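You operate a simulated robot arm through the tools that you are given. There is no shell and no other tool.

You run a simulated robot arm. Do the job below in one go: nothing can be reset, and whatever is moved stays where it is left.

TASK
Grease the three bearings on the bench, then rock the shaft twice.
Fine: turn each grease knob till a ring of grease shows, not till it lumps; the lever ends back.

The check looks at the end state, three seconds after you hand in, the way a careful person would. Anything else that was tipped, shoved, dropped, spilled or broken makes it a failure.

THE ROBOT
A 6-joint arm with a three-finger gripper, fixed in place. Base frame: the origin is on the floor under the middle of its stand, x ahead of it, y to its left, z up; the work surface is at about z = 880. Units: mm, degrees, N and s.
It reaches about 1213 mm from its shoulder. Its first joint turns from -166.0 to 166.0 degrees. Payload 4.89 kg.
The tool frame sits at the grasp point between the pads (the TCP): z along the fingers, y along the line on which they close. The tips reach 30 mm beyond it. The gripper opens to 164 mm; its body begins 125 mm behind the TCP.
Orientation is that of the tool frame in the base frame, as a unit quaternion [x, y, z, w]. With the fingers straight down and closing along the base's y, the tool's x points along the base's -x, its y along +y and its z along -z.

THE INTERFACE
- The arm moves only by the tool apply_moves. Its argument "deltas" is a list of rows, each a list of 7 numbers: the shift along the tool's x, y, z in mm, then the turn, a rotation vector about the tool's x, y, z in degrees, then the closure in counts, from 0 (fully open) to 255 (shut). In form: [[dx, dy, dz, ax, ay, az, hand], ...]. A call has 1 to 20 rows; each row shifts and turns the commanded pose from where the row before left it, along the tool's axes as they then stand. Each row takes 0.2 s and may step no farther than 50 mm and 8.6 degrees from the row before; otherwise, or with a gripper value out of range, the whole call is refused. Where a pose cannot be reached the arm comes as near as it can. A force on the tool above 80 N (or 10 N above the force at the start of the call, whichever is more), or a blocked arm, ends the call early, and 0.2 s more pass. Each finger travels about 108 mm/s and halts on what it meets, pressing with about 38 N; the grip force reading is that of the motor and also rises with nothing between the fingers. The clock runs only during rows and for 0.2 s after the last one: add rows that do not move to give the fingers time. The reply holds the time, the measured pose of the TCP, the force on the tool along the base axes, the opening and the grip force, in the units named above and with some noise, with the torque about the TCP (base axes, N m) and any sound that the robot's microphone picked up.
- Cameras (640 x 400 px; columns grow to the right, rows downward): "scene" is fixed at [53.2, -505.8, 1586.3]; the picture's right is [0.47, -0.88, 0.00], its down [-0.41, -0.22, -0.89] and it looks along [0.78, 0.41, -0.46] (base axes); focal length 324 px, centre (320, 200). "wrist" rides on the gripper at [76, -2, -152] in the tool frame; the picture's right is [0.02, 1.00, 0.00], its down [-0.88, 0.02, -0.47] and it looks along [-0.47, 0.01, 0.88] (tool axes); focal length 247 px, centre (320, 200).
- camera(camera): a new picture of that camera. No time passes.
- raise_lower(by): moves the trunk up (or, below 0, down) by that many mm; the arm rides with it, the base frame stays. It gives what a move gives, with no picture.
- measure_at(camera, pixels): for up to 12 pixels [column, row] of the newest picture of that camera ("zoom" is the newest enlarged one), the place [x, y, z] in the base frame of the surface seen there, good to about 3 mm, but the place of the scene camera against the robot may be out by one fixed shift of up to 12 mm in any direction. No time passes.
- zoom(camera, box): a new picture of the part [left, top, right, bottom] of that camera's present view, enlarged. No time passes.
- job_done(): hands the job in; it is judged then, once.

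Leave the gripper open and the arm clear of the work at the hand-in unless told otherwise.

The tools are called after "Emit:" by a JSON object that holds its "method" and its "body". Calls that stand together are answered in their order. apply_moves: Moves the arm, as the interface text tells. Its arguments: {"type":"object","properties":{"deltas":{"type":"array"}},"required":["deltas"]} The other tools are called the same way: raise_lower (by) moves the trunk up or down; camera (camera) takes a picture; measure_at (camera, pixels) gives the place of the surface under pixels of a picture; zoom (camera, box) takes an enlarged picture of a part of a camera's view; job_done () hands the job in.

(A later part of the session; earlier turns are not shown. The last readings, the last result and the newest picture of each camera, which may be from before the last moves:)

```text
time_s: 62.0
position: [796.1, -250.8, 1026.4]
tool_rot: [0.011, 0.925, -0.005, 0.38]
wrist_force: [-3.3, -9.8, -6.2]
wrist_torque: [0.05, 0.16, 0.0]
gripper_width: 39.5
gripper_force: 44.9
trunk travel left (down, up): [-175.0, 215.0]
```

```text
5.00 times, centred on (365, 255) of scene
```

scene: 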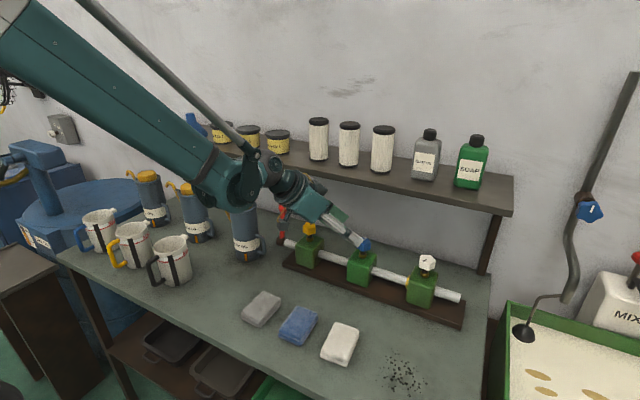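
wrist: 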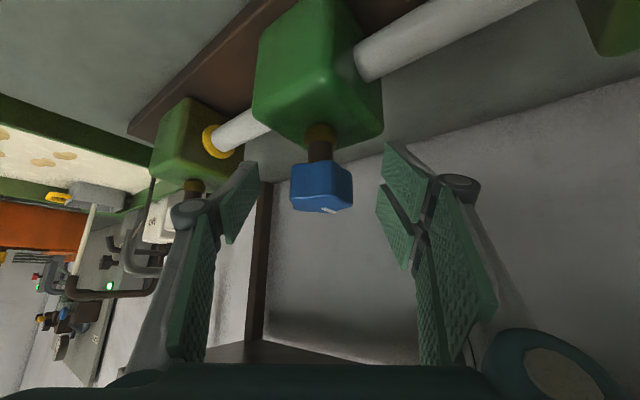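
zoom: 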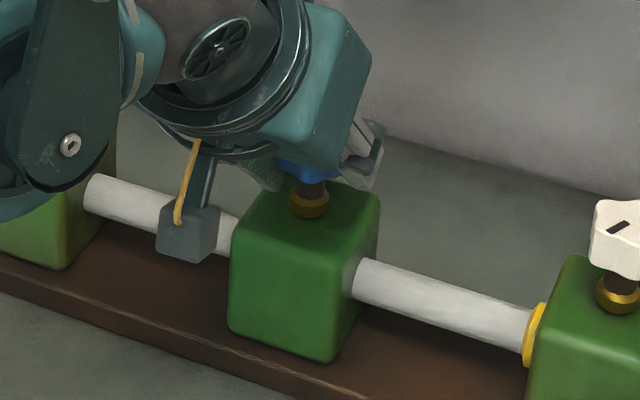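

About 144°, clean so far. The next steps would hide the left face, so I regrip: open, swing back 36°, and look.

Emit:
{"method": "apply_moves", "body": {"deltas": [[0, 0, 0, 0, 0, 0, 130], [0, 0, 0, 0, 0, 0, 110], [0, 0, 0, 0, 0, 0, 110], [0, 0, 0, 5.05, 0, 5.13, 110], [0, 0, 0, 5.05, 0, 5.13, 110], [0, 0, 0, 5.05, 0, 5.13, 110], [0, 0, 0, 5.05, 0, 5.13, 110], [0, 0, 0, 5.05, 0, 5.13, 110], [0, 0, 0, 0, 0, 0, 110]]}}

Emit:
{"method": "zoom", "body": {"camera": "wrist", "box": [220, 0, 460, 230]}}

Emit:
{"method": "zoom", "body": {"camera": "scene", "box": [320, 215, 410, 295]}}

```text
time_s: 64.0
position: [796.2, -251.1, 1027.3]
tool_rot: [0.297, 0.876, -0.122, 0.36]
wrist_force: [0.9, -0.5, 0.8]
wrist_torque: [0.0, -0.03, -0.02]
gripper_width: 93.3
gripper_force: 0.2
trunk travel left (down, up): [-175.0, 215.0]
```

```text
1.74 times, centred on (340, 115) of wrist
```

zoom: 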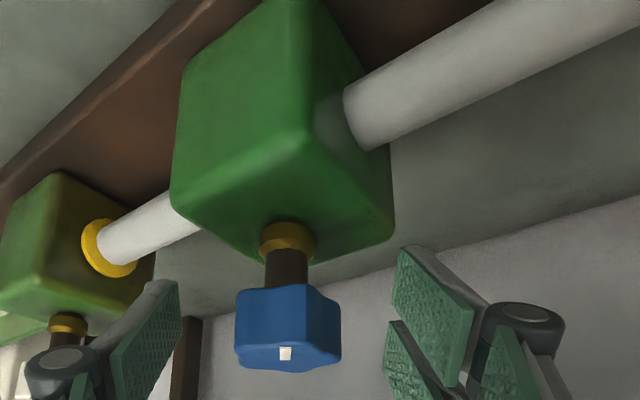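

```text
5.00 times, centred on (365, 255) of scene
```

zoom: 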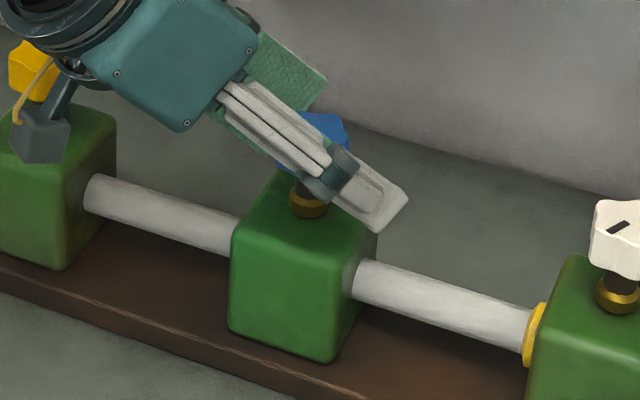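

Clean at about 143° (mark points right at the camera). I grip again (+1 mm) and turn 8.5°.

Emit:
{"method": "apply_moves", "body": {"deltas": [[0, 1, 0, 0, 0, 0, 110], [0, 0, 0, 0, 0, 0, 160], [0, 0, 0, 0, 0, 0, 255], [0, 0, 0, 0, 0, 0, 255], [0, 0, 0, 0, 0, 0, 255], [0, 0, 0, -2.98, 0, -3.03, 255], [0, 0, 0, -2.98, 0, -3.03, 255], [0, 0, 0, 0, 0, 0, 255]]}}

Emit:
{"method": "zoom", "body": {"camera": "wrist", "box": [220, 0, 460, 230]}}

Emit:
{"method": "zoom", "body": {"camera": "scene", "box": [320, 215, 410, 295]}}

```text
time_s: 65.8
position: [797.2, -249.5, 1026.5]
tool_rot: [0.231, 0.896, -0.096, 0.368]
wrist_force: [13.2, 13.1, 6.3]
wrist_torque: [0.52, 0.34, -0.04]
gripper_width: 39.6
gripper_force: 44.8
trunk travel left (down, up): [-175.0, 215.0]
```

```text
1.74 times, centred on (340, 115) of wrist
```

zoom: 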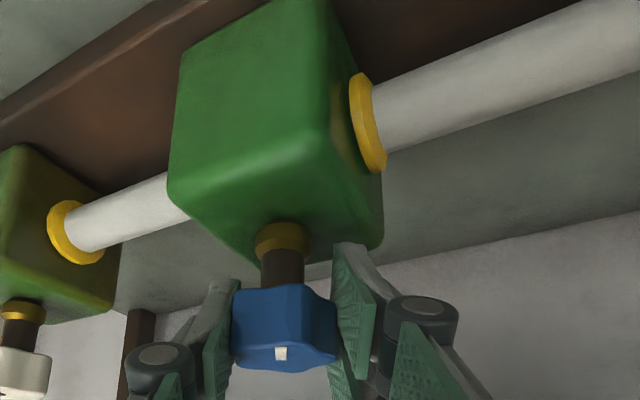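

```text
5.00 times, centred on (365, 255) of scene
```

zoom: 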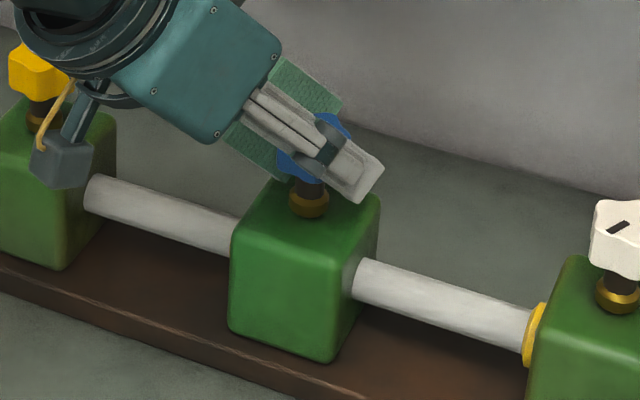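

A ring of grease now shows at the blue bearing's left face (wrist zoom (367,125)); the scene camera just can't see that face. Blue is done. I open and back off, then look at it.

Emit:
{"method": "apply_moves", "body": {"deltas": [[0, 0, 0, 0, 0, 0, 130], [0, 0, 0, 0, 0, 0, 110], [0, 0, 0, 0, 0, 0, 110], [0, 0, -30, 0, 0, 0, 110], [0, 0, -30, 0, 0, 0, 110], [0, 0, -30, 0, 0, 0, 110], [0, 0, -30, 0, 0, 0, 110], [0, 0, 0, 0, 0, 0, 110]]}}

Emit:
{"method": "camera", "body": {"camera": "wrist"}}

Emit:
{"method": "camera", "body": {"camera": "scene"}}

```text
time_s: 67.6
position: [721.9, -208.9, 1113.1]
tool_rot: [0.231, 0.895, -0.095, 0.368]
wrist_force: [-0.8, -0.9, 0.4]
wrist_torque: [-0.05, -0.07, 0.02]
gripper_width: 93.3
gripper_force: 0.1
trunk travel left (down, up): [-175.0, 215.0]
```

```text
taken
```

wrist: 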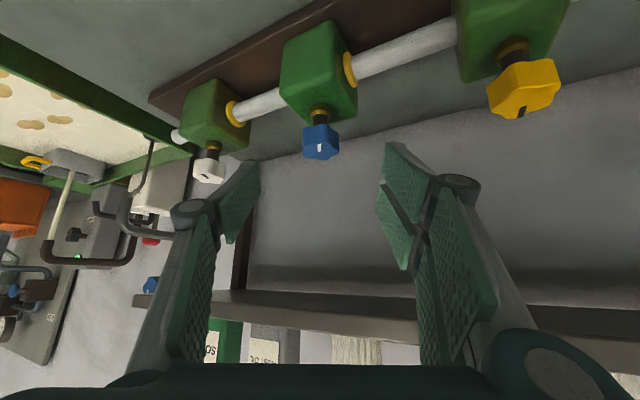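

```text
taken
```

scene: 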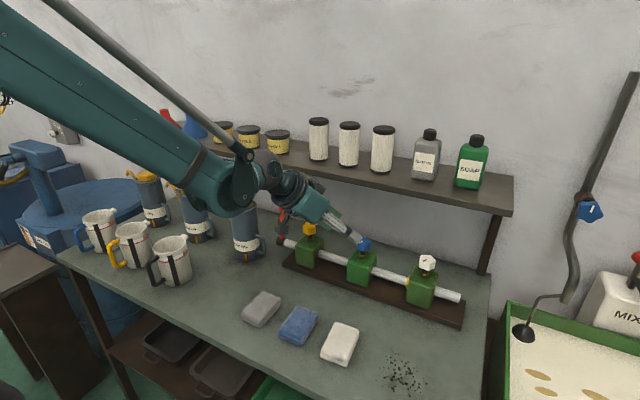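

Blue and white both have tidy rings. Next the yellow knob. The lever stands only about 105 mm to its left, so I narrow the opening to about 62 mm and approach at yaw -2°, stand-off about (726, -72, 1099).

Emit:
{"method": "apply_moves", "body": {"deltas": [[0, 0, 0, -4.7, 0, -4.79, 158], [0, 0, 0, -4.7, 0, -4.79, 158], [0, 0, 0, -4.7, 0, -4.79, 158], [0, 0, 0, -4.7, 0, -4.79, 158], [2.6, 34.4, 2.3, 0, 0, 0, 158], [2.6, 34.4, 2.3, 0, 0, 0, 158], [2.6, 34.4, 2.3, 0, 0, 0, 158], [2.6, 34.4, 2.3, 0, 0, 0, 158], [0, 0, 0, 0, 0, 0, 158], [0, 0, 0, 0, 0, 0, 158]]}}

Emit:
{"method": "camera", "body": {"camera": "wrist"}}

Emit:
{"method": "zoom", "body": {"camera": "wrist", "box": [280, 110, 360, 170]}}

Emit:
{"method": "camera", "body": {"camera": "scene"}}

```text
time_s: 69.8
position: [725.8, -71.3, 1099.2]
tool_rot: [0.017, 0.925, -0.008, 0.379]
wrist_force: [0.4, 0.8, 0.6]
wrist_torque: [-0.03, -0.03, -0.03]
gripper_width: 62.3
gripper_force: 0.1
trunk travel left (down, up): [-175.0, 215.0]
```

```text
taken
```

wrist: 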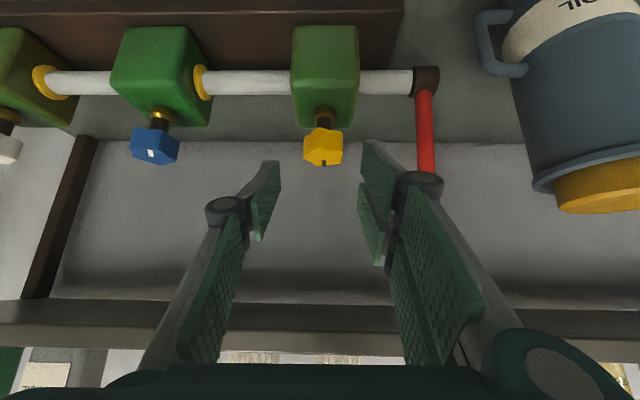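

```text
6.67 times, centred on (320, 140) of wrist
```

zoom: 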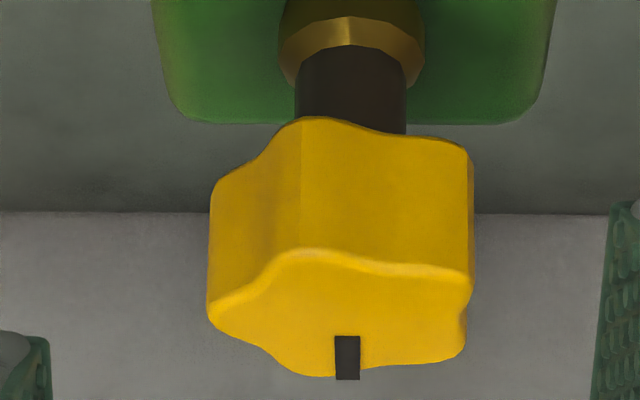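

```text
taken
```

scene: 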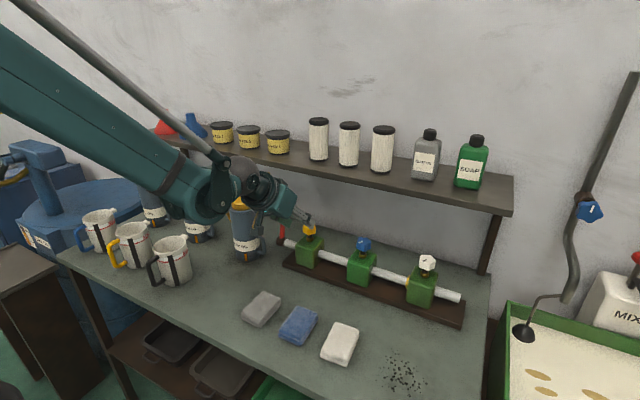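

The yellow stem appears at column ~324.7, i.e. about 5 mm to the left (+y) of the hand. I measure the knob and the lever to be sure of the clearances.

Emit:
{"method": "measure_at", "body": {"camera": "zoom", "pixels": [[345, 310], [212, 310], [470, 300], [350, 85], [300, 85], [402, 85], [285, 45], [420, 45]]}}

Emit:
{"method": "measure_at", "body": {"camera": "wrist", "pixels": [[424, 90], [425, 120], [427, 155], [427, 82], [405, 82], [417, 182], [155, 150], [159, 118]]}}

```text
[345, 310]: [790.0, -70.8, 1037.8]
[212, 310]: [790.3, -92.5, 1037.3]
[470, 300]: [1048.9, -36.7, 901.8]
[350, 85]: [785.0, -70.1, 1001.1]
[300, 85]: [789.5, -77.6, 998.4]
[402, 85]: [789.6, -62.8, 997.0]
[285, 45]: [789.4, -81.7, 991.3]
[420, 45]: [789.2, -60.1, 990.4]
```

```text
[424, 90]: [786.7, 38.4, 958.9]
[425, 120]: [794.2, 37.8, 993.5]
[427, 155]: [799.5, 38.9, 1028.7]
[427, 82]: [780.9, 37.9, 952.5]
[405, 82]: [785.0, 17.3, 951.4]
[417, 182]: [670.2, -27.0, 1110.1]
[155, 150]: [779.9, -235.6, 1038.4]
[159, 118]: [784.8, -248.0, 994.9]
```

Yellow's axis is near (793, -69.5), the lever stick at y ≈ 38 – about 107 mm away, leaving room for the narrow hand. I shift +2.8 mm and advance 100 mm.

Emit:
{"method": "apply_moves", "body": {"deltas": [[0, 2.8, 0, 0, 0, 0, 158], [0, 0, 25, 0, 0, 0, 158], [0, 0, 25, 0, 0, 0, 158], [0, 0, 25, 0, 0, 0, 158], [0, 0, 15, 0, 0, 0, 158], [0, 0, 10, 0, 0, 0, 158], [0, 0, 0, 0, 0, 0, 158]]}}

Emit:
{"method": "camera", "body": {"camera": "wrist"}}

Emit:
{"method": "zoom", "body": {"camera": "scene", "box": [260, 190, 350, 280]}}

```text
time_s: 71.4
position: [798.3, -72.8, 1027.3]
tool_rot: [0.016, 0.925, -0.008, 0.38]
wrist_force: [0.0, 0.4, -0.9]
wrist_torque: [-0.01, 0.01, 0.01]
gripper_width: 62.1
gripper_force: 0.0
trunk travel left (down, up): [-175.0, 215.0]
```

```text
taken
```

wrist: 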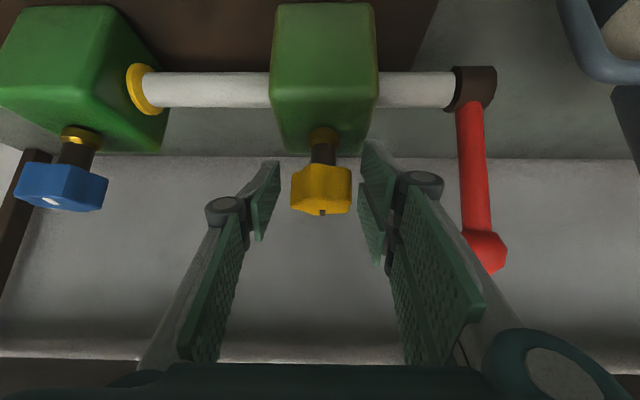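

```text
4.44 times, centred on (305, 235) of scene
```

zoom: 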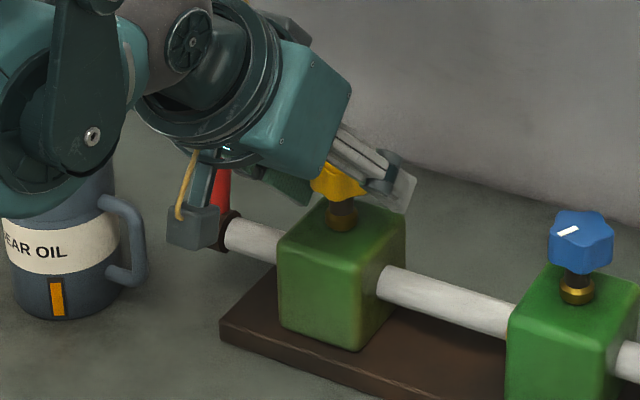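

The knob is between the pads (stem column ~322, about 1.5 mm right). The arm passes near the gear oil can in the picture, so I measure the can and the arm there before turning.

Emit:
{"method": "measure_at", "body": {"camera": "scene", "pixels": [[245, 245], [252, 232], [287, 240], [243, 200], [262, 200], [240, 180], [262, 240], [298, 237], [302, 236]]}}

Emit:
{"method": "camera", "body": {"camera": "scene"}}

```text
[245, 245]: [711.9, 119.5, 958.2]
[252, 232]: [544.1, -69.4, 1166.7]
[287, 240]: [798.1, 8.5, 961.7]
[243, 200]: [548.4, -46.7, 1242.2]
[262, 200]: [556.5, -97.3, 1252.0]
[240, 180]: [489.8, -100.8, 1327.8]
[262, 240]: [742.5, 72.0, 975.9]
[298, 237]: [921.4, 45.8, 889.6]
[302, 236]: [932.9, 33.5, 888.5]
```

```text
taken
```

scene: 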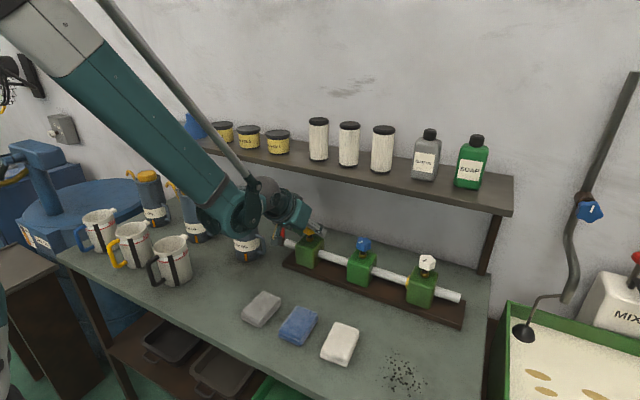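

All clear: the can is at y > 70 and the arm is well in front and above. I close on the yellow knob and turn counter-clockwise 17°.

Emit:
{"method": "apply_moves", "body": {"deltas": [[0, 0, 0, 0, 0, 0, 255], [0, 0, 0, 0, 0, 0, 255], [0, 0, 0, 0, 0, 0, 255], [0, 0, 0, -2.98, 0, -3.03, 255], [0, 0, 0, -2.98, 0, -3.03, 255], [0, 0, 0, -2.98, 0, -3.03, 255], [0, 0, 0, -2.98, 0, -3.03, 255], [0, 0, 0, 0, 0, 0, 255]]}}

Emit:
{"method": "zoom", "body": {"camera": "wrist", "box": [220, 0, 460, 230]}}

```text
time_s: 73.2
position: [796.2, -70.7, 1026.2]
tool_rot: [-0.121, 0.917, 0.048, 0.376]
wrist_force: [3.4, 11.5, -1.4]
wrist_torque: [0.18, 0.05, 0.0]
gripper_width: 39.4
gripper_force: 44.8
trunk travel left (down, up): [-175.0, 215.0]
```

```text
1.74 times, centred on (340, 115) of wrist
```

zoom: 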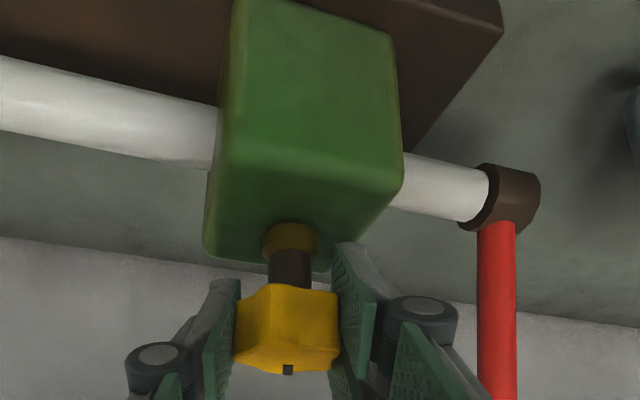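

Yellow follows, about 17°. I continue 34° more (to about 51°), then swing back to where its left face is visible.

Emit:
{"method": "apply_moves", "body": {"deltas": [[0, 0, 0, -2.98, 0, -3.03, 255], [0, 0, 0, -2.98, 0, -3.03, 255], [0, 0, 0, -2.98, 0, -3.03, 255], [0, 0, 0, -2.98, 0, -3.03, 255], [0, 0, 0, 0, 0, 0, 255]]}}

Emit:
{"method": "zoom", "body": {"camera": "wrist", "box": [220, 0, 460, 230]}}

Emit:
{"method": "zoom", "body": {"camera": "scene", "box": [260, 190, 350, 280]}}

```text
time_s: 74.4
position: [797.4, -70.7, 1027.1]
tool_rot: [-0.256, 0.89, 0.103, 0.364]
wrist_force: [1.6, 26.4, -6.4]
wrist_torque: [0.36, -0.26, -0.06]
gripper_width: 39.2
gripper_force: 44.7
trunk travel left (down, up): [-175.0, 215.0]
```

```text
1.74 times, centred on (340, 115) of wrist
```

zoom: 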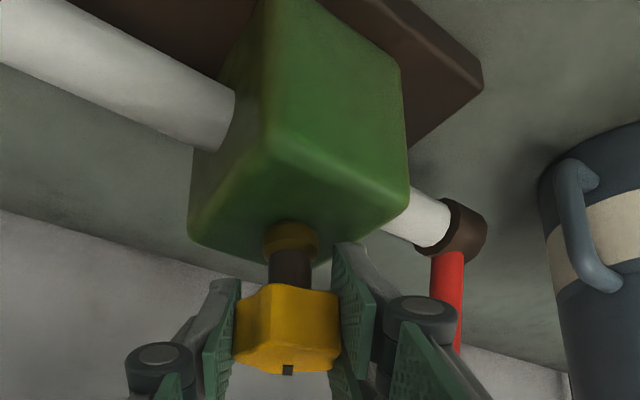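

```text
4.44 times, centred on (305, 235) of scene
```

zoom: 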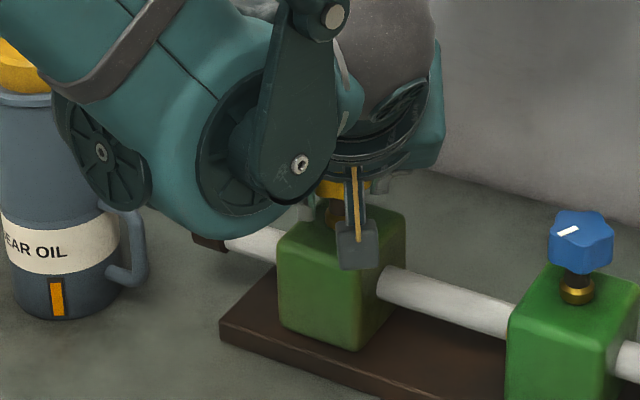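

About 34°, all well. Another 17°.

Emit:
{"method": "apply_moves", "body": {"deltas": [[0, 1, 0, -2.98, 0, -3.03, 255], [0, 0, 0, -2.98, 0, -3.03, 255], [0, 0, 0, -2.98, 0, -3.03, 255], [0, 0, 0, -2.98, 0, -3.03, 255], [0, 0, 0, 0, 0, 0, 255]]}}

Emit:
{"method": "zoom", "body": {"camera": "wrist", "box": [220, 0, 460, 230]}}

```text
time_s: 75.6
position: [797.2, -69.9, 1026.3]
tool_rot: [-0.384, 0.843, 0.155, 0.344]
wrist_force: [7.1, 23.7, 2.0]
wrist_torque: [0.62, -0.34, -0.02]
gripper_width: 39.4
gripper_force: 45.2
trunk travel left (down, up): [-175.0, 215.0]
```

```text
1.74 times, centred on (340, 115) of wrist
```

zoom: 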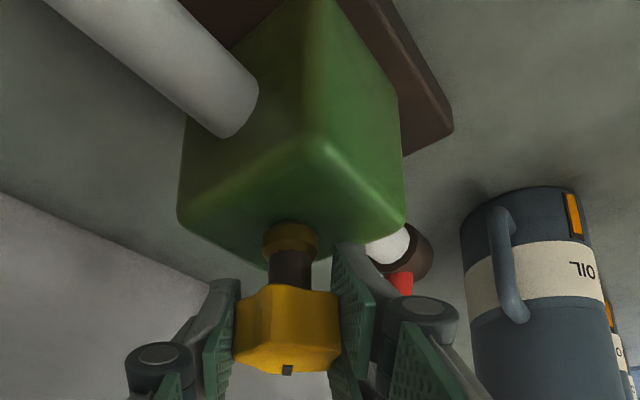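

About 51°. Now I open narrowly (62 mm), swing back 72° to yaw about -23° and look at the left face.

Emit:
{"method": "apply_moves", "body": {"deltas": [[0, 0, 0, 0, 0, 0, 158], [0, 0, 0, 0, 0, 0, 158], [0, 0, 0, 5.61, 0, 5.7, 158], [0, 0, 0, 5.61, 0, 5.7, 158], [0, 0, 0, 5.61, 0, 5.7, 158], [0, 0, 0, 5.61, 0, 5.7, 158], [0, 0, 0, 5.61, 0, 5.7, 158], [0, 0, 0, 5.61, 0, 5.7, 158], [0, 0, 0, 5.61, 0, 5.7, 158], [0, 0, 0, 5.61, 0, 5.7, 158], [0, 0, 0, 5.61, 0, 5.7, 158], [0, 0, 0, 0, 0, 0, 158]]}}

Emit:
{"method": "zoom", "body": {"camera": "wrist", "box": [220, 0, 460, 230]}}

Emit:
{"method": "zoom", "body": {"camera": "scene", "box": [260, 190, 350, 280]}}

```text
time_s: 78.2
position: [797.3, -71.0, 1027.6]
tool_rot: [0.186, 0.906, -0.078, 0.372]
wrist_force: [0.3, 0.1, 0.1]
wrist_torque: [0.0, -0.02, 0.01]
gripper_width: 62.2
gripper_force: 0.1
trunk travel left (down, up): [-175.0, 215.0]
```

```text
1.74 times, centred on (340, 115) of wrist
```

zoom: 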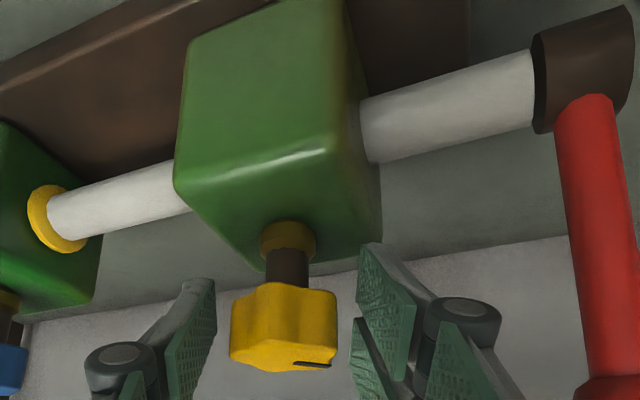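

```text
4.44 times, centred on (305, 235) of scene
```

zoom: 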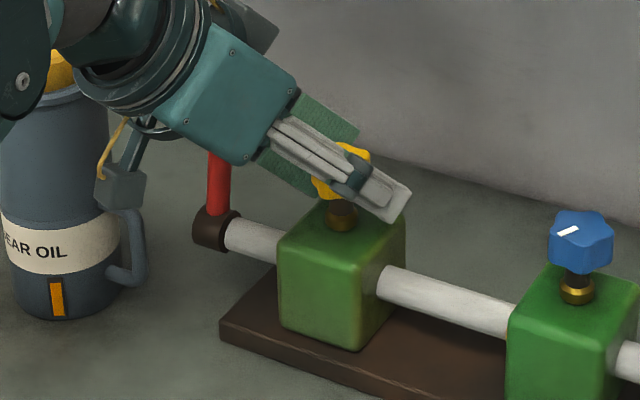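

Clean at about 51°. I grip again and turn 34° (to about 85°).

Emit:
{"method": "apply_moves", "body": {"deltas": [[0, -0.8, 0, 0, 0, 0, 158], [0, 0, 0, 0, 0, 0, 255], [0, 0, 0, 0, 0, 0, 255], [0, 0, 0, 0, 0, 0, 255], [0, 0, 0, -2.98, 0, -3.03, 255], [0, 0, 0, -2.98, 0, -3.03, 255], [0, 0, 0, -2.98, 0, -3.03, 255], [0, 0, 0, -2.98, 0, -3.03, 255], [0, 0, 0, 0, 0, 0, 255]]}}

Emit:
{"method": "zoom", "body": {"camera": "wrist", "box": [220, 0, 460, 230]}}

```text
time_s: 80.2
position: [795.9, -72.9, 1027.2]
tool_rot: [0.048, 0.924, -0.021, 0.379]
wrist_force: [9.7, 0.8, 13.3]
wrist_torque: [0.16, 0.07, -0.03]
gripper_width: 39.5
gripper_force: 45.0
trunk travel left (down, up): [-175.0, 215.0]
```

```text
1.74 times, centred on (340, 115) of wrist
```

zoom: 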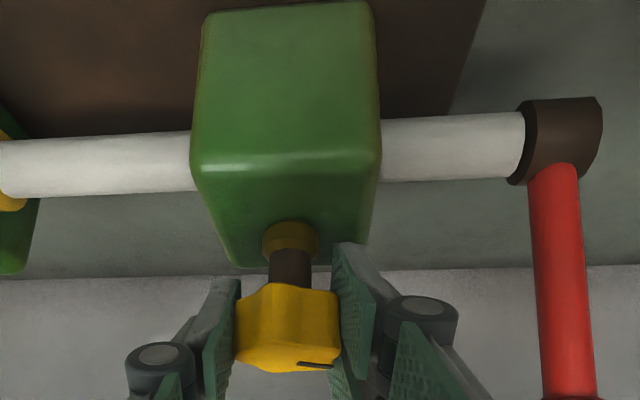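

About 68°, clean. Another 17° (to about 85°).

Emit:
{"method": "apply_moves", "body": {"deltas": [[0, 0, 0, -2.98, 0, -3.03, 255], [0, 0, 0, -2.98, 0, -3.03, 255], [0, 0, 0, -2.98, 0, -3.03, 255], [0, 0, 0, -2.98, 0, -3.03, 255], [0, 0, 0, 0, 0, 0, 255]]}}

Emit:
{"method": "apply_moves", "body": {"deltas": [[0, 0, 0, 0, 0, 0, 158], [0, 0, 0, 0, 0, 0, 158], [0, 0, 0, 5.05, 0, 5.13, 158], [0, 0, 0, 5.05, 0, 5.13, 158], [0, 0, 0, 5.05, 0, 5.13, 158], [0, 0, 0, 5.05, 0, 5.13, 158], [0, 0, 0, 5.05, 0, 5.13, 158], [0, 0, 0, 0, 0, 0, 158]]}}

Emit:
{"method": "zoom", "body": {"camera": "wrist", "box": [220, 0, 460, 230]}}

```text
time_s: 81.4
position: [797.1, -71.6, 1025.4]
tool_rot: [-0.088, 0.921, 0.035, 0.377]
wrist_force: [19.3, 11.2, 15.5]
wrist_torque: [0.3, -0.03, -0.03]
gripper_width: 39.6
gripper_force: 44.9
trunk travel left (down, up): [-175.0, 215.0]
```

```text
time_s: 83.2
position: [796.3, -70.5, 1026.7]
tool_rot: [0.201, 0.903, -0.083, 0.37]
wrist_force: [0.4, -0.6, -1.1]
wrist_torque: [0.03, -0.03, 0.03]
gripper_width: 62.0
gripper_force: 0.1
trunk travel left (down, up): [-175.0, 215.0]
```

```text
1.74 times, centred on (340, 115) of wrist
```

zoom: 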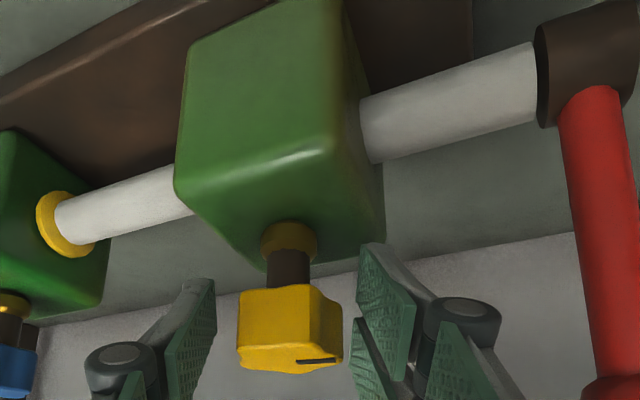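

Clean at about 85°. I recentre +2.2 mm, grip and turn 17° (to about 102°).

Emit:
{"method": "apply_moves", "body": {"deltas": [[0, 2.2, 0, 0, 0, 0, 158], [0, 0, 0, 0, 0, 0, 255], [0, 0, 0, 0, 0, 0, 255], [0, 0, 0, 0, 0, 0, 255], [0, 0, 0, -2.98, 0, -3.03, 255], [0, 0, 0, -2.98, 0, -3.03, 255], [0, 0, 0, -2.98, 0, -3.03, 255], [0, 0, 0, -2.98, 0, -3.03, 255], [0, 0, 0, 0, 0, 0, 255]]}}

Emit:
{"method": "zoom", "body": {"camera": "wrist", "box": [220, 0, 460, 230]}}

```text
time_s: 85.2
position: [797.1, -69.2, 1027.2]
tool_rot: [0.065, 0.923, -0.029, 0.378]
wrist_force: [5.0, 14.3, -3.1]
wrist_torque: [0.35, 0.38, -0.04]
gripper_width: 39.6
gripper_force: 44.7
trunk travel left (down, up): [-175.0, 215.0]
```

```text
1.74 times, centred on (340, 115) of wrist
```

zoom: 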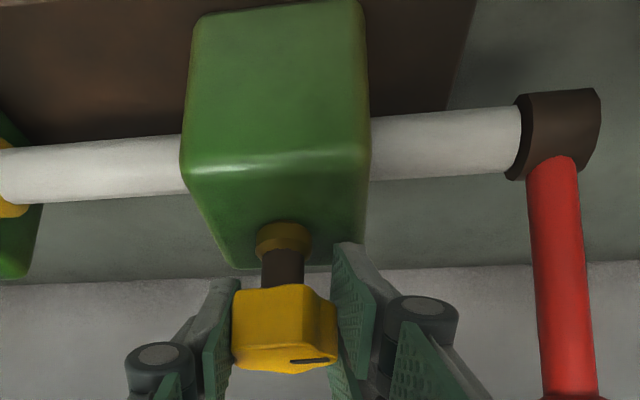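

About 102°, clean. Another 17° (to about 119°), then swing back to inspect.

Emit:
{"method": "apply_moves", "body": {"deltas": [[0, 0, 0, -2.98, 0, -3.03, 255], [0, 0, 0, -2.98, 0, -3.03, 255], [0, 0, 0, -2.98, 0, -3.03, 255], [0, 0, 0, -2.98, 0, -3.03, 255], [0, 0, 0, 0, 0, 0, 255]]}}

Emit:
{"method": "apply_moves", "body": {"deltas": [[0, 0, 0, 0, 0, 0, 158], [0, 0, 0, 0, 0, 0, 158], [0, 0, 0, 5.05, 0, 5.13, 158], [0, 0, 0, 5.05, 0, 5.13, 158], [0, 0, 0, 5.05, 0, 5.13, 158], [0, 0, 0, 5.05, 0, 5.13, 158], [0, 0, 0, 5.05, 0, 5.13, 158], [0, 0, 0, 0, 0, 0, 158]]}}

Emit:
{"method": "zoom", "body": {"camera": "wrist", "box": [220, 0, 460, 230]}}

```text
time_s: 86.4
position: [797.3, -68.9, 1026.8]
tool_rot: [-0.072, 0.923, 0.027, 0.378]
wrist_force: [-4.1, 26.6, -5.9]
wrist_torque: [0.03, -0.14, -0.04]
gripper_width: 39.6
gripper_force: 44.4
trunk travel left (down, up): [-175.0, 215.0]
```

```text
time_s: 88.2
position: [797.9, -69.7, 1027.0]
tool_rot: [0.216, 0.899, -0.089, 0.369]
wrist_force: [-0.4, -0.6, -0.4]
wrist_torque: [0.01, -0.03, -0.05]
gripper_width: 62.5
gripper_force: 0.0
trunk travel left (down, up): [-175.0, 215.0]
```

```text
1.74 times, centred on (340, 115) of wrist
```

zoom: 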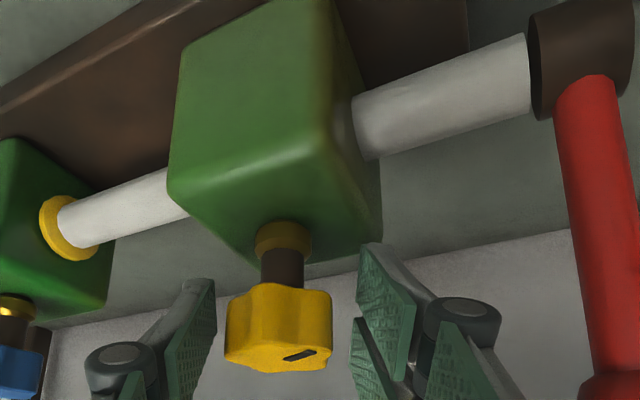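

Clean at about 118°. I recentre -2.2 mm, grip, and turn 17° in two half steps (to about 135°), watching the left face.

Emit:
{"method": "apply_moves", "body": {"deltas": [[0, -2.2, 0, 0, 0, 0, 158], [0, 0, 0, 0, 0, 0, 255], [0, 0, 0, 0, 0, 0, 255], [0, 0, 0, 0, 0, 0, 255], [0, 0, 0, -2.98, 0, -3.03, 255], [0, 0, 0, -2.98, 0, -3.03, 255], [0, 0, 0, 0, 0, 0, 255]]}}

Emit:
{"method": "zoom", "body": {"camera": "wrist", "box": [220, 0, 460, 230]}}

```text
time_s: 89.8
position: [796.2, -72.3, 1027.5]
tool_rot: [0.149, 0.913, -0.062, 0.375]
wrist_force: [0.3, -8.6, 4.4]
wrist_torque: [-0.02, -0.39, -0.02]
gripper_width: 39.2
gripper_force: 45.1
trunk travel left (down, up): [-175.0, 215.0]
```

```text
1.74 times, centred on (340, 115) of wrist
```

zoom: 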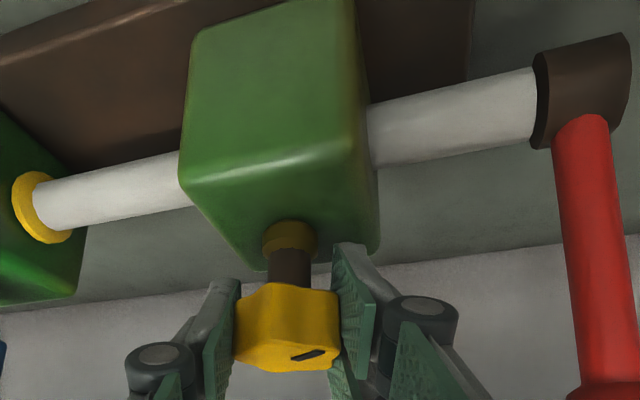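

About 127°, clean. Another 8.5°.

Emit:
{"method": "apply_moves", "body": {"deltas": [[0, 0, 0, -2.98, 0, -3.03, 255], [0, 0, 0, -2.98, 0, -3.03, 255], [0, 0, 0, 0, 0, 0, 255]]}}

Emit:
{"method": "zoom", "body": {"camera": "wrist", "box": [220, 0, 460, 230]}}

```text
time_s: 90.6
position: [796.1, -71.4, 1025.7]
tool_rot: [0.08, 0.922, -0.034, 0.377]
wrist_force: [7.4, -5.4, 8.1]
wrist_torque: [0.22, 0.05, 0.03]
gripper_width: 39.4
gripper_force: 45.1
trunk travel left (down, up): [-175.0, 215.0]
```

```text
1.74 times, centred on (340, 115) of wrist
```

zoom: 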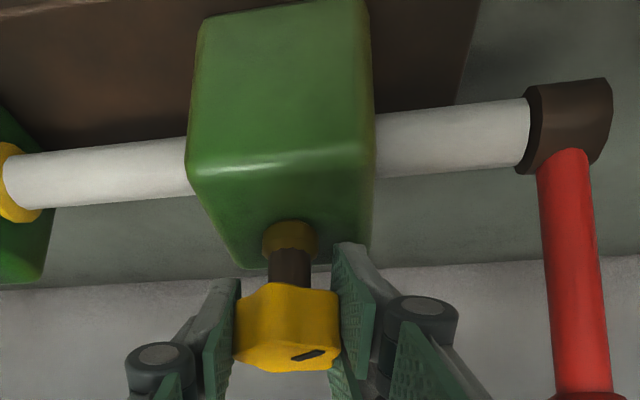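

About 135°, clean. One more 8.5° (to about 143°), then I open and swing back 36° to see the left face before the last bit.

Emit:
{"method": "apply_moves", "body": {"deltas": [[0, 0, 0, -2.98, 0, -3.03, 255], [0, 0, 0, -2.98, 0, -3.03, 255], [0, 0, 0, 0, 0, 0, 255]]}}

Emit:
{"method": "apply_moves", "body": {"deltas": [[0, 0, 0, 0, 0, 0, 158], [0, 0, 0, 0, 0, 0, 158], [0, 0, 0, 5.05, 0, 5.13, 158], [0, 0, 0, 5.05, 0, 5.13, 158], [0, 0, 0, 5.05, 0, 5.13, 158], [0, 0, 0, 5.05, 0, 5.13, 158], [0, 0, 0, 5.05, 0, 5.13, 158], [0, 0, 0, 0, 0, 0, 158]]}}

Emit:
{"method": "zoom", "body": {"camera": "wrist", "box": [220, 0, 460, 230]}}

```text
time_s: 91.4
position: [796.2, -70.9, 1027.3]
tool_rot: [0.012, 0.925, -0.007, 0.379]
wrist_force: [15.0, -3.8, 9.3]
wrist_torque: [0.18, -0.39, -0.06]
gripper_width: 39.3
gripper_force: 44.6
trunk travel left (down, up): [-175.0, 215.0]
```

```text
time_s: 93.2
position: [797.8, -72.1, 1026.4]
tool_rot: [0.298, 0.876, -0.124, 0.359]
wrist_force: [-0.3, 0.1, 0.3]
wrist_torque: [0.01, 0.04, -0.01]
gripper_width: 62.2
gripper_force: 0.0
trunk travel left (down, up): [-175.0, 215.0]
```

```text
1.74 times, centred on (340, 115) of wrist
```

zoom: 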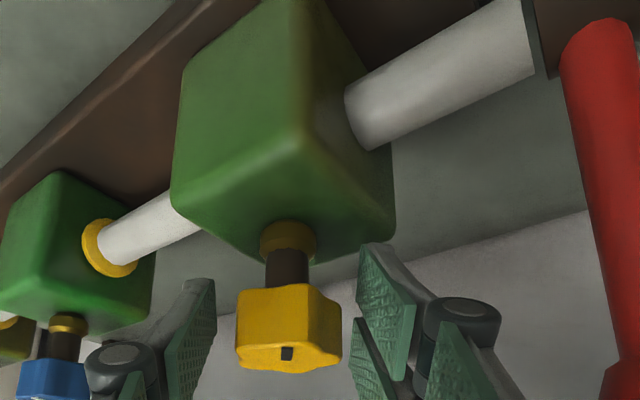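

Clean at about 143°, mark straight toward the camera. I grip (+1.5 mm) and turn 8.5°.

Emit:
{"method": "apply_moves", "body": {"deltas": [[0, 1.5, 0, 0, 0, 0, 158], [0, 0, 0, 0, 0, 0, 255], [0, 0, 0, 0, 0, 0, 255], [0, 0, 0, 0, 0, 0, 255], [0, 0, 0, -2.98, 0, -3.03, 255], [0, 0, 0, -2.98, 0, -3.03, 255], [0, 0, 0, 0, 0, 0, 255]]}}

Emit:
{"method": "zoom", "body": {"camera": "wrist", "box": [220, 0, 460, 230]}}

```text
time_s: 94.8
position: [798.4, -69.8, 1027.6]
tool_rot: [0.231, 0.895, -0.097, 0.369]
wrist_force: [0.7, 9.0, 0.2]
wrist_torque: [0.53, 0.39, 0.0]
gripper_width: 39.8
gripper_force: 44.6
trunk travel left (down, up): [-175.0, 215.0]
```

```text
1.74 times, centred on (340, 115) of wrist
```

zoom: 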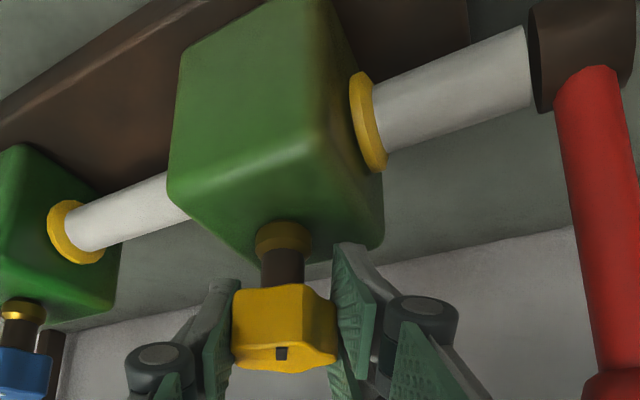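

A clean ring now shows at the yellow bearing's left face too (wrist zoom (367,122)). I stop, open narrowly, swing the open hand to yaw -2° (away from the lever), and back off 120 mm.

Emit:
{"method": "apply_moves", "body": {"deltas": [[0, 0, 0, 0, 0, 0, 158], [0, 0, 0, 0, 0, 0, 158], [0, 0, 0, 0, 0, 0, 158], [0, 0, 0, -4.7, 0, -4.79, 158], [0, 0, 0, -4.7, 0, -4.79, 158], [0, 0, 0, -4.7, 0, -4.79, 158], [0, 0, 0, -4.7, 0, -4.79, 158], [0, 0, -30, 0, 0, 0, 158], [0, 0, -30, 0, 0, 0, 158], [0, 0, -30, 0, 0, 0, 158], [0, 0, -30, 0, 0, 0, 158], [0, 0, 0, 0, 0, 0, 158]]}}

Emit:
{"method": "camera", "body": {"camera": "wrist"}}

Emit:
{"method": "zoom", "body": {"camera": "scene", "box": [260, 190, 470, 320]}}

```text
time_s: 97.4
position: [711.5, -67.7, 1111.7]
tool_rot: [0.017, 0.925, -0.008, 0.379]
wrist_force: [-0.8, 0.3, -0.6]
wrist_torque: [-0.03, -0.03, 0.01]
gripper_width: 62.6
gripper_force: 0.1
trunk travel left (down, up): [-175.0, 215.0]
```

```text
taken
```

wrist: 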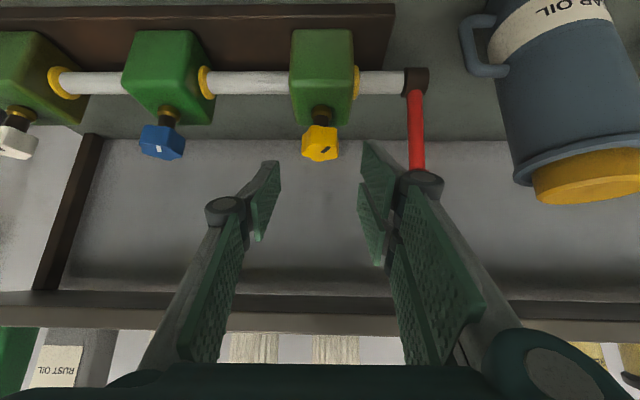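

```text
3.05 times, centred on (365, 255) of scene
```

zoom: 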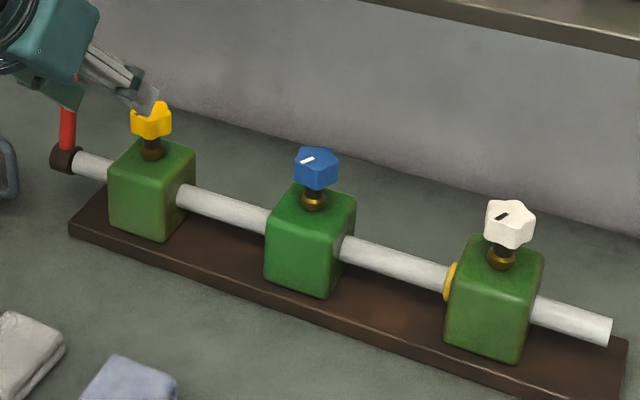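

All three bearings show tidy rings. Now the lever. The gear oil can stands close on its left, so I measure the can, its handle and cap, plus the lever, from the wrist view.

Emit:
{"method": "measure_at", "body": {"camera": "wrist", "pixels": [[465, 50], [480, 20], [495, 70], [505, 110], [517, 172], [545, 190], [585, 178], [630, 155], [540, 110], [416, 110], [417, 150], [414, 84]]}}

Emit:
{"method": "measure_at", "body": {"camera": "scene", "pixels": [[245, 200], [230, 205], [257, 205], [258, 225], [263, 245], [240, 255]]}}

Emit:
{"method": "camera", "body": {"camera": "scene"}}

```text
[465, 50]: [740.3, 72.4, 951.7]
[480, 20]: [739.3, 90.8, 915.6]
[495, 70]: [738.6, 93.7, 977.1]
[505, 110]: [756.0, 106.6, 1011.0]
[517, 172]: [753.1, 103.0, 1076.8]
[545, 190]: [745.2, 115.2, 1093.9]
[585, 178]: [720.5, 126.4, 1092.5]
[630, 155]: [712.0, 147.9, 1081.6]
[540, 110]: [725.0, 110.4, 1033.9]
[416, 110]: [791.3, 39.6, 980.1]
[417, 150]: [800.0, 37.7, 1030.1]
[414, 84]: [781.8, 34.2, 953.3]
```

```text
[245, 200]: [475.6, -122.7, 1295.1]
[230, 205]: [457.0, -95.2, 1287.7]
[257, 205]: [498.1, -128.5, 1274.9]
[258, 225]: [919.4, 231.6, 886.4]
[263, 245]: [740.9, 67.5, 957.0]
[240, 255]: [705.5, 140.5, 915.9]
```

```text
taken
```

scene: 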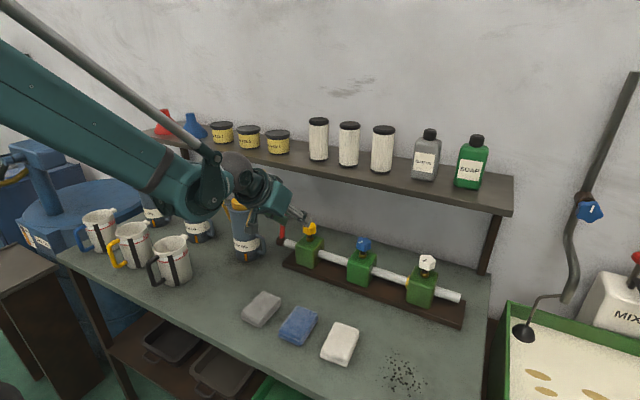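

The can's body begins at about y 103 (rim z 1077, cap ~1094) and the lever is at y ≈ 39, so I'll come to the lever ball from the right-front: yaw +30°, flatter tilt (60°), which keeps the hand away from both can and shelf. I go to a stand-off about 130 mm from the ball and look.

Emit:
{"method": "apply_moves", "body": {"deltas": [[0, 0, 0, -5.61, 0, -5.7, 158], [0, 0, 0, -5.61, 0, -5.7, 158], [0, 0, 0, -5.61, 0, -5.7, 158], [0, 0, 0, -5.61, 0, -5.7, 158], [0, 0, 0, 0, -7.7, 0, 158], [0, 0, 0, 0, -7.7, 0, 158], [-14.4, 21.8, 5.5, 0, 0, 0, 158], [-14.4, 21.8, 5.5, 0, 0, 0, 158], [0, 0, 0, 0, 0, 0, 158], [0, 0, 0, 0, 0, 0, 158]]}}

Emit:
{"method": "camera", "body": {"camera": "wrist"}}

Emit:
{"method": "camera", "body": {"camera": "scene"}}

```text
time_s: 99.6
position: [713.1, -16.1, 1131.9]
tool_rot: [-0.223, 0.838, 0.126, 0.482]
wrist_force: [-0.7, 0.1, -0.8]
wrist_torque: [-0.03, 0.01, -0.09]
gripper_width: 62.3
gripper_force: 0.2
trunk travel left (down, up): [-175.0, 215.0]
```

```text
taken
```

wrist: 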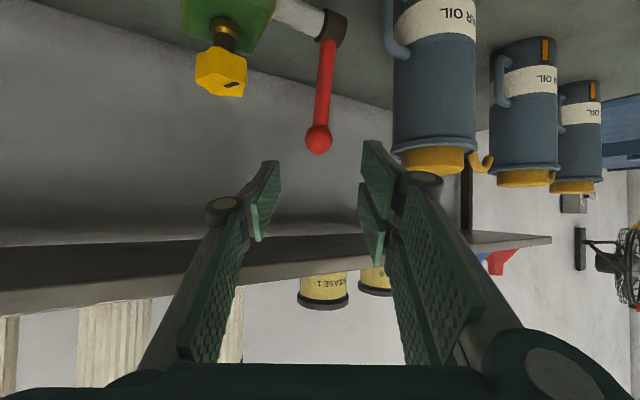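

```text
taken
```

scene: 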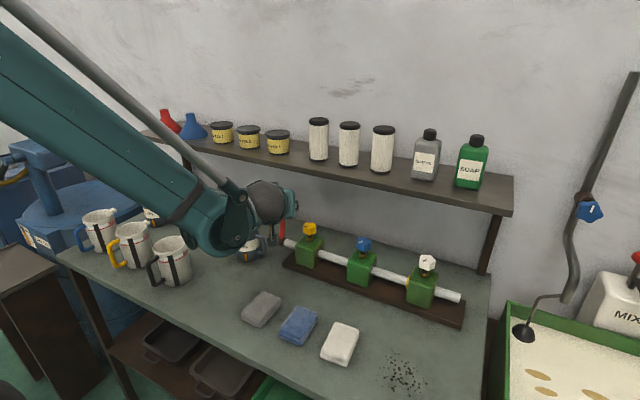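

Good view: the lever ball is centred at wrist (319,140), the can to its right. I measure the ball, lever stick, hub and the can's cap from here.

Emit:
{"method": "measure_at", "body": {"camera": "wrist", "pixels": [[319, 140], [308, 140], [330, 140], [319, 128], [322, 100], [326, 60], [330, 30], [410, 160], [435, 160], [400, 140], [398, 100], [465, 160]]}}

Emit:
{"method": "zoom", "body": {"camera": "wrist", "box": [280, 0, 400, 170]}}

```text
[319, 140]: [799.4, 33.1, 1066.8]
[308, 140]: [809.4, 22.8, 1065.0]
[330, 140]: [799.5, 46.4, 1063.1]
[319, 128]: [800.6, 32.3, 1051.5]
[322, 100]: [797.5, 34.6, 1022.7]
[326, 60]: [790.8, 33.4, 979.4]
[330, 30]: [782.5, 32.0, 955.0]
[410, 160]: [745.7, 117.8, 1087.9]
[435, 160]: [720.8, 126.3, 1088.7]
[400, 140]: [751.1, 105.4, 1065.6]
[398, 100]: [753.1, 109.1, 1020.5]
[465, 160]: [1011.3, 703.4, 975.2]
```

```text
2.35 times, centred on (340, 85) of wrist
```

zoom: 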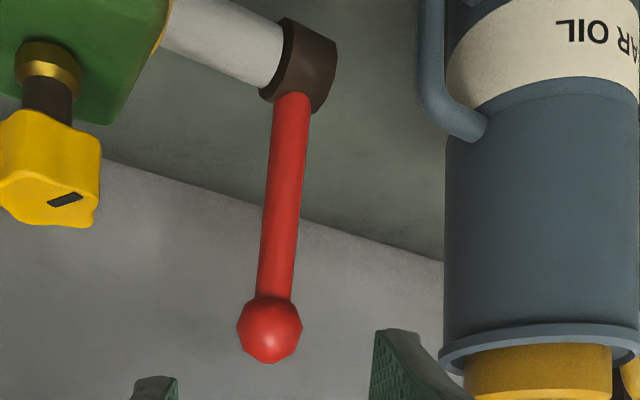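

Ball centre comes out at about (810.6, 39.6, 1063), radius 13.5; the lever leans about 9° back, pivot near (792, 940). At yaw 30° the left knuckle would pass within ~7 mm of the can, so I swing to yaw 50° (clear by over 30 mm) and re-centre at stand-off.

Emit:
{"method": "apply_moves", "body": {"deltas": [[0, 0, 0, -5.76, 0, -3.36, 158], [0, 0, 0, -5.76, 0, -3.36, 158], [0, 0, 0, -5.76, 0, -3.36, 158], [3.1, -19, -2.5, 0, 0, 0, 158], [3.1, -19, -2.5, 0, 0, 0, 158], [0, 0, 0, 0, 0, 0, 158], [0, 0, 0, 0, 0, 0, 158]]}}

Emit:
{"method": "camera", "body": {"camera": "wrist"}}

Emit:
{"method": "camera", "body": {"camera": "scene"}}

```text
time_s: 101.2
position: [737.4, -48.3, 1129.9]
tool_rot: [-0.367, 0.786, 0.209, 0.452]
wrist_force: [-0.5, -1.0, -0.7]
wrist_torque: [0.01, 0.01, 0.0]
gripper_width: 62.2
gripper_force: 0.1
trunk travel left (down, up): [-175.0, 215.0]
```

```text
taken
```

wrist: 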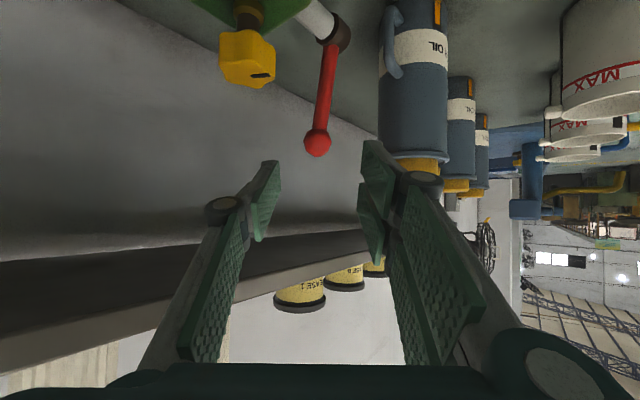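

```text
taken
```

scene: 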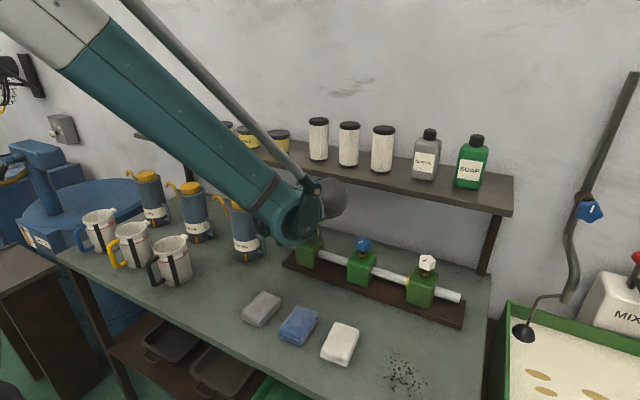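

The ball is at (317,143), still nearly centred. I measure it once more and then advance.

Emit:
{"method": "measure_at", "body": {"camera": "wrist", "pixels": [[317, 143], [317, 138], [317, 148], [310, 143], [325, 143], [322, 110], [328, 70]]}}

```text
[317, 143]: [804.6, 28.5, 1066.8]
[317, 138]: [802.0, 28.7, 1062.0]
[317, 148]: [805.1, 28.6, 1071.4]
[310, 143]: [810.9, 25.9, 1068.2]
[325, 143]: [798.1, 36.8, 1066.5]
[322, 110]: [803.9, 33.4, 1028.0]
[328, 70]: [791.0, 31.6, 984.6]
```

Ball centre (811.5, 39, 1063) – in line with the hand, 133 mm ahead. I advance 133 mm with fingers at 62 mm.

Emit:
{"method": "apply_moves", "body": {"deltas": [[0, 0, 25, 0, 0, 0, 158], [0, 0, 25, 0, 0, 0, 158], [0, 0, 25, 0, 0, 0, 158], [0, 0, 25, 0, 0, 0, 158], [0, 0, 20, 0, 0, 0, 158], [0, 0, 13, 0, 0, 0, 158], [0, 0, 0, 0, 0, 0, 158]]}}

Emit:
{"method": "camera", "body": {"camera": "wrist"}}

Emit:
{"method": "camera", "body": {"camera": "scene"}}

```text
time_s: 102.8
position: [810.5, 39.5, 1062.4]
tool_rot: [-0.366, 0.786, 0.208, 0.452]
wrist_force: [0.1, 0.4, 0.0]
wrist_torque: [0.04, -0.01, 0.05]
gripper_width: 62.2
gripper_force: 0.1
trunk travel left (down, up): [-175.0, 215.0]
```

```text
taken
```

wrist: 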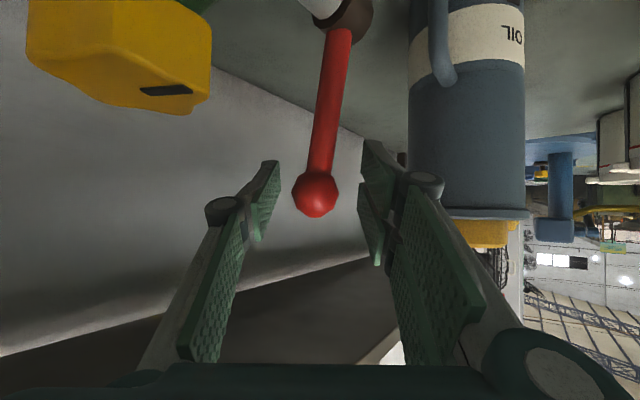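

```text
taken
```

scene: 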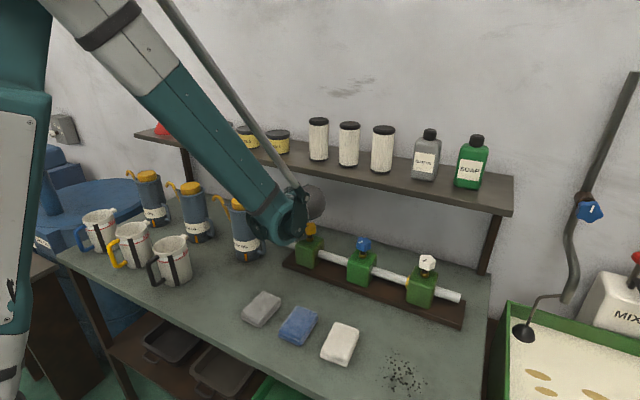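

The ball is between the pads, about 3 mm left of centre. I shift -3 mm in tool y and close on it.

Emit:
{"method": "apply_moves", "body": {"deltas": [[0, -3, 0, 0, 0, 0, 158], [0, 0, 0, 0, 0, 0, 200], [0, 0, 0, 0, 0, 0, 255], [0, 0, 0, 0, 0, 0, 255], [0, 0, 0, 0, 0, 0, 255]]}}

Emit:
{"method": "camera", "body": {"camera": "wrist"}}

```text
time_s: 104.0
position: [813.8, 37.4, 1062.4]
tool_rot: [-0.366, 0.786, 0.208, 0.454]
wrist_force: [1.3, -1.2, 1.3]
wrist_torque: [0.29, -0.09, -0.11]
gripper_width: 31.0
gripper_force: 44.9
trunk travel left (down, up): [-175.0, 215.0]
```

```text
taken
```

wrist: 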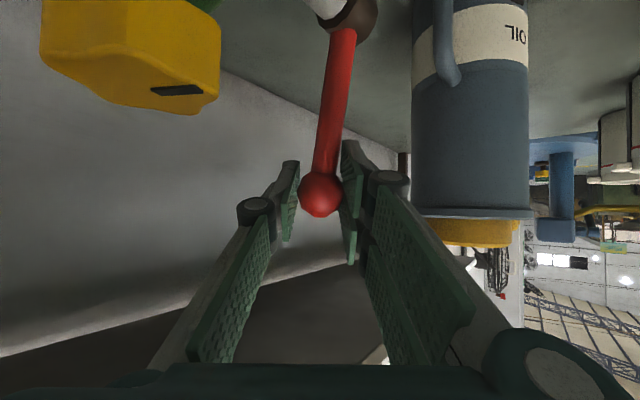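

Ball gripped (31 mm), balanced. Now I test the lever: move the ball about 10 mm toward me (-x) along its arc and read the force.

Emit:
{"method": "apply_moves", "body": {"deltas": [[1.13, 4.02, -3.25, 0, 0, 0, 255], [1.14, 4.02, -3.26, 0, 0, 0, 255], [0, 0, 0, 0, 0, 0, 255]]}}

Emit:
{"method": "zoom", "body": {"camera": "wrist", "box": [230, 0, 430, 240]}}

```text
time_s: 104.8
position: [802.0, 37.3, 1064.4]
tool_rot: [-0.366, 0.786, 0.208, 0.453]
wrist_force: [8.1, 0.3, 14.4]
wrist_torque: [0.7, -0.75, -0.12]
gripper_width: 30.4
gripper_force: 44.9
trunk travel left (down, up): [-175.0, 215.0]
```

```text
1.67 times, centred on (330, 120) of wrist
```

zoom: 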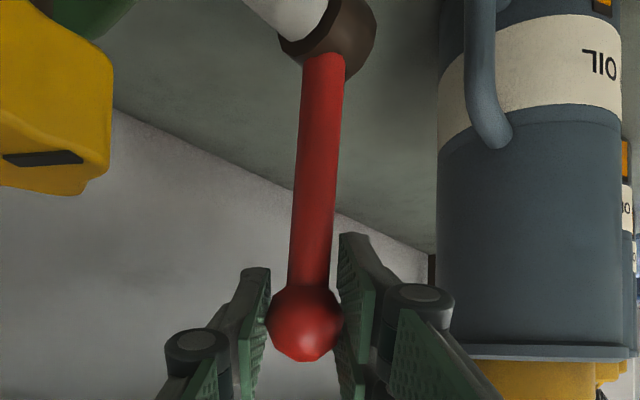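

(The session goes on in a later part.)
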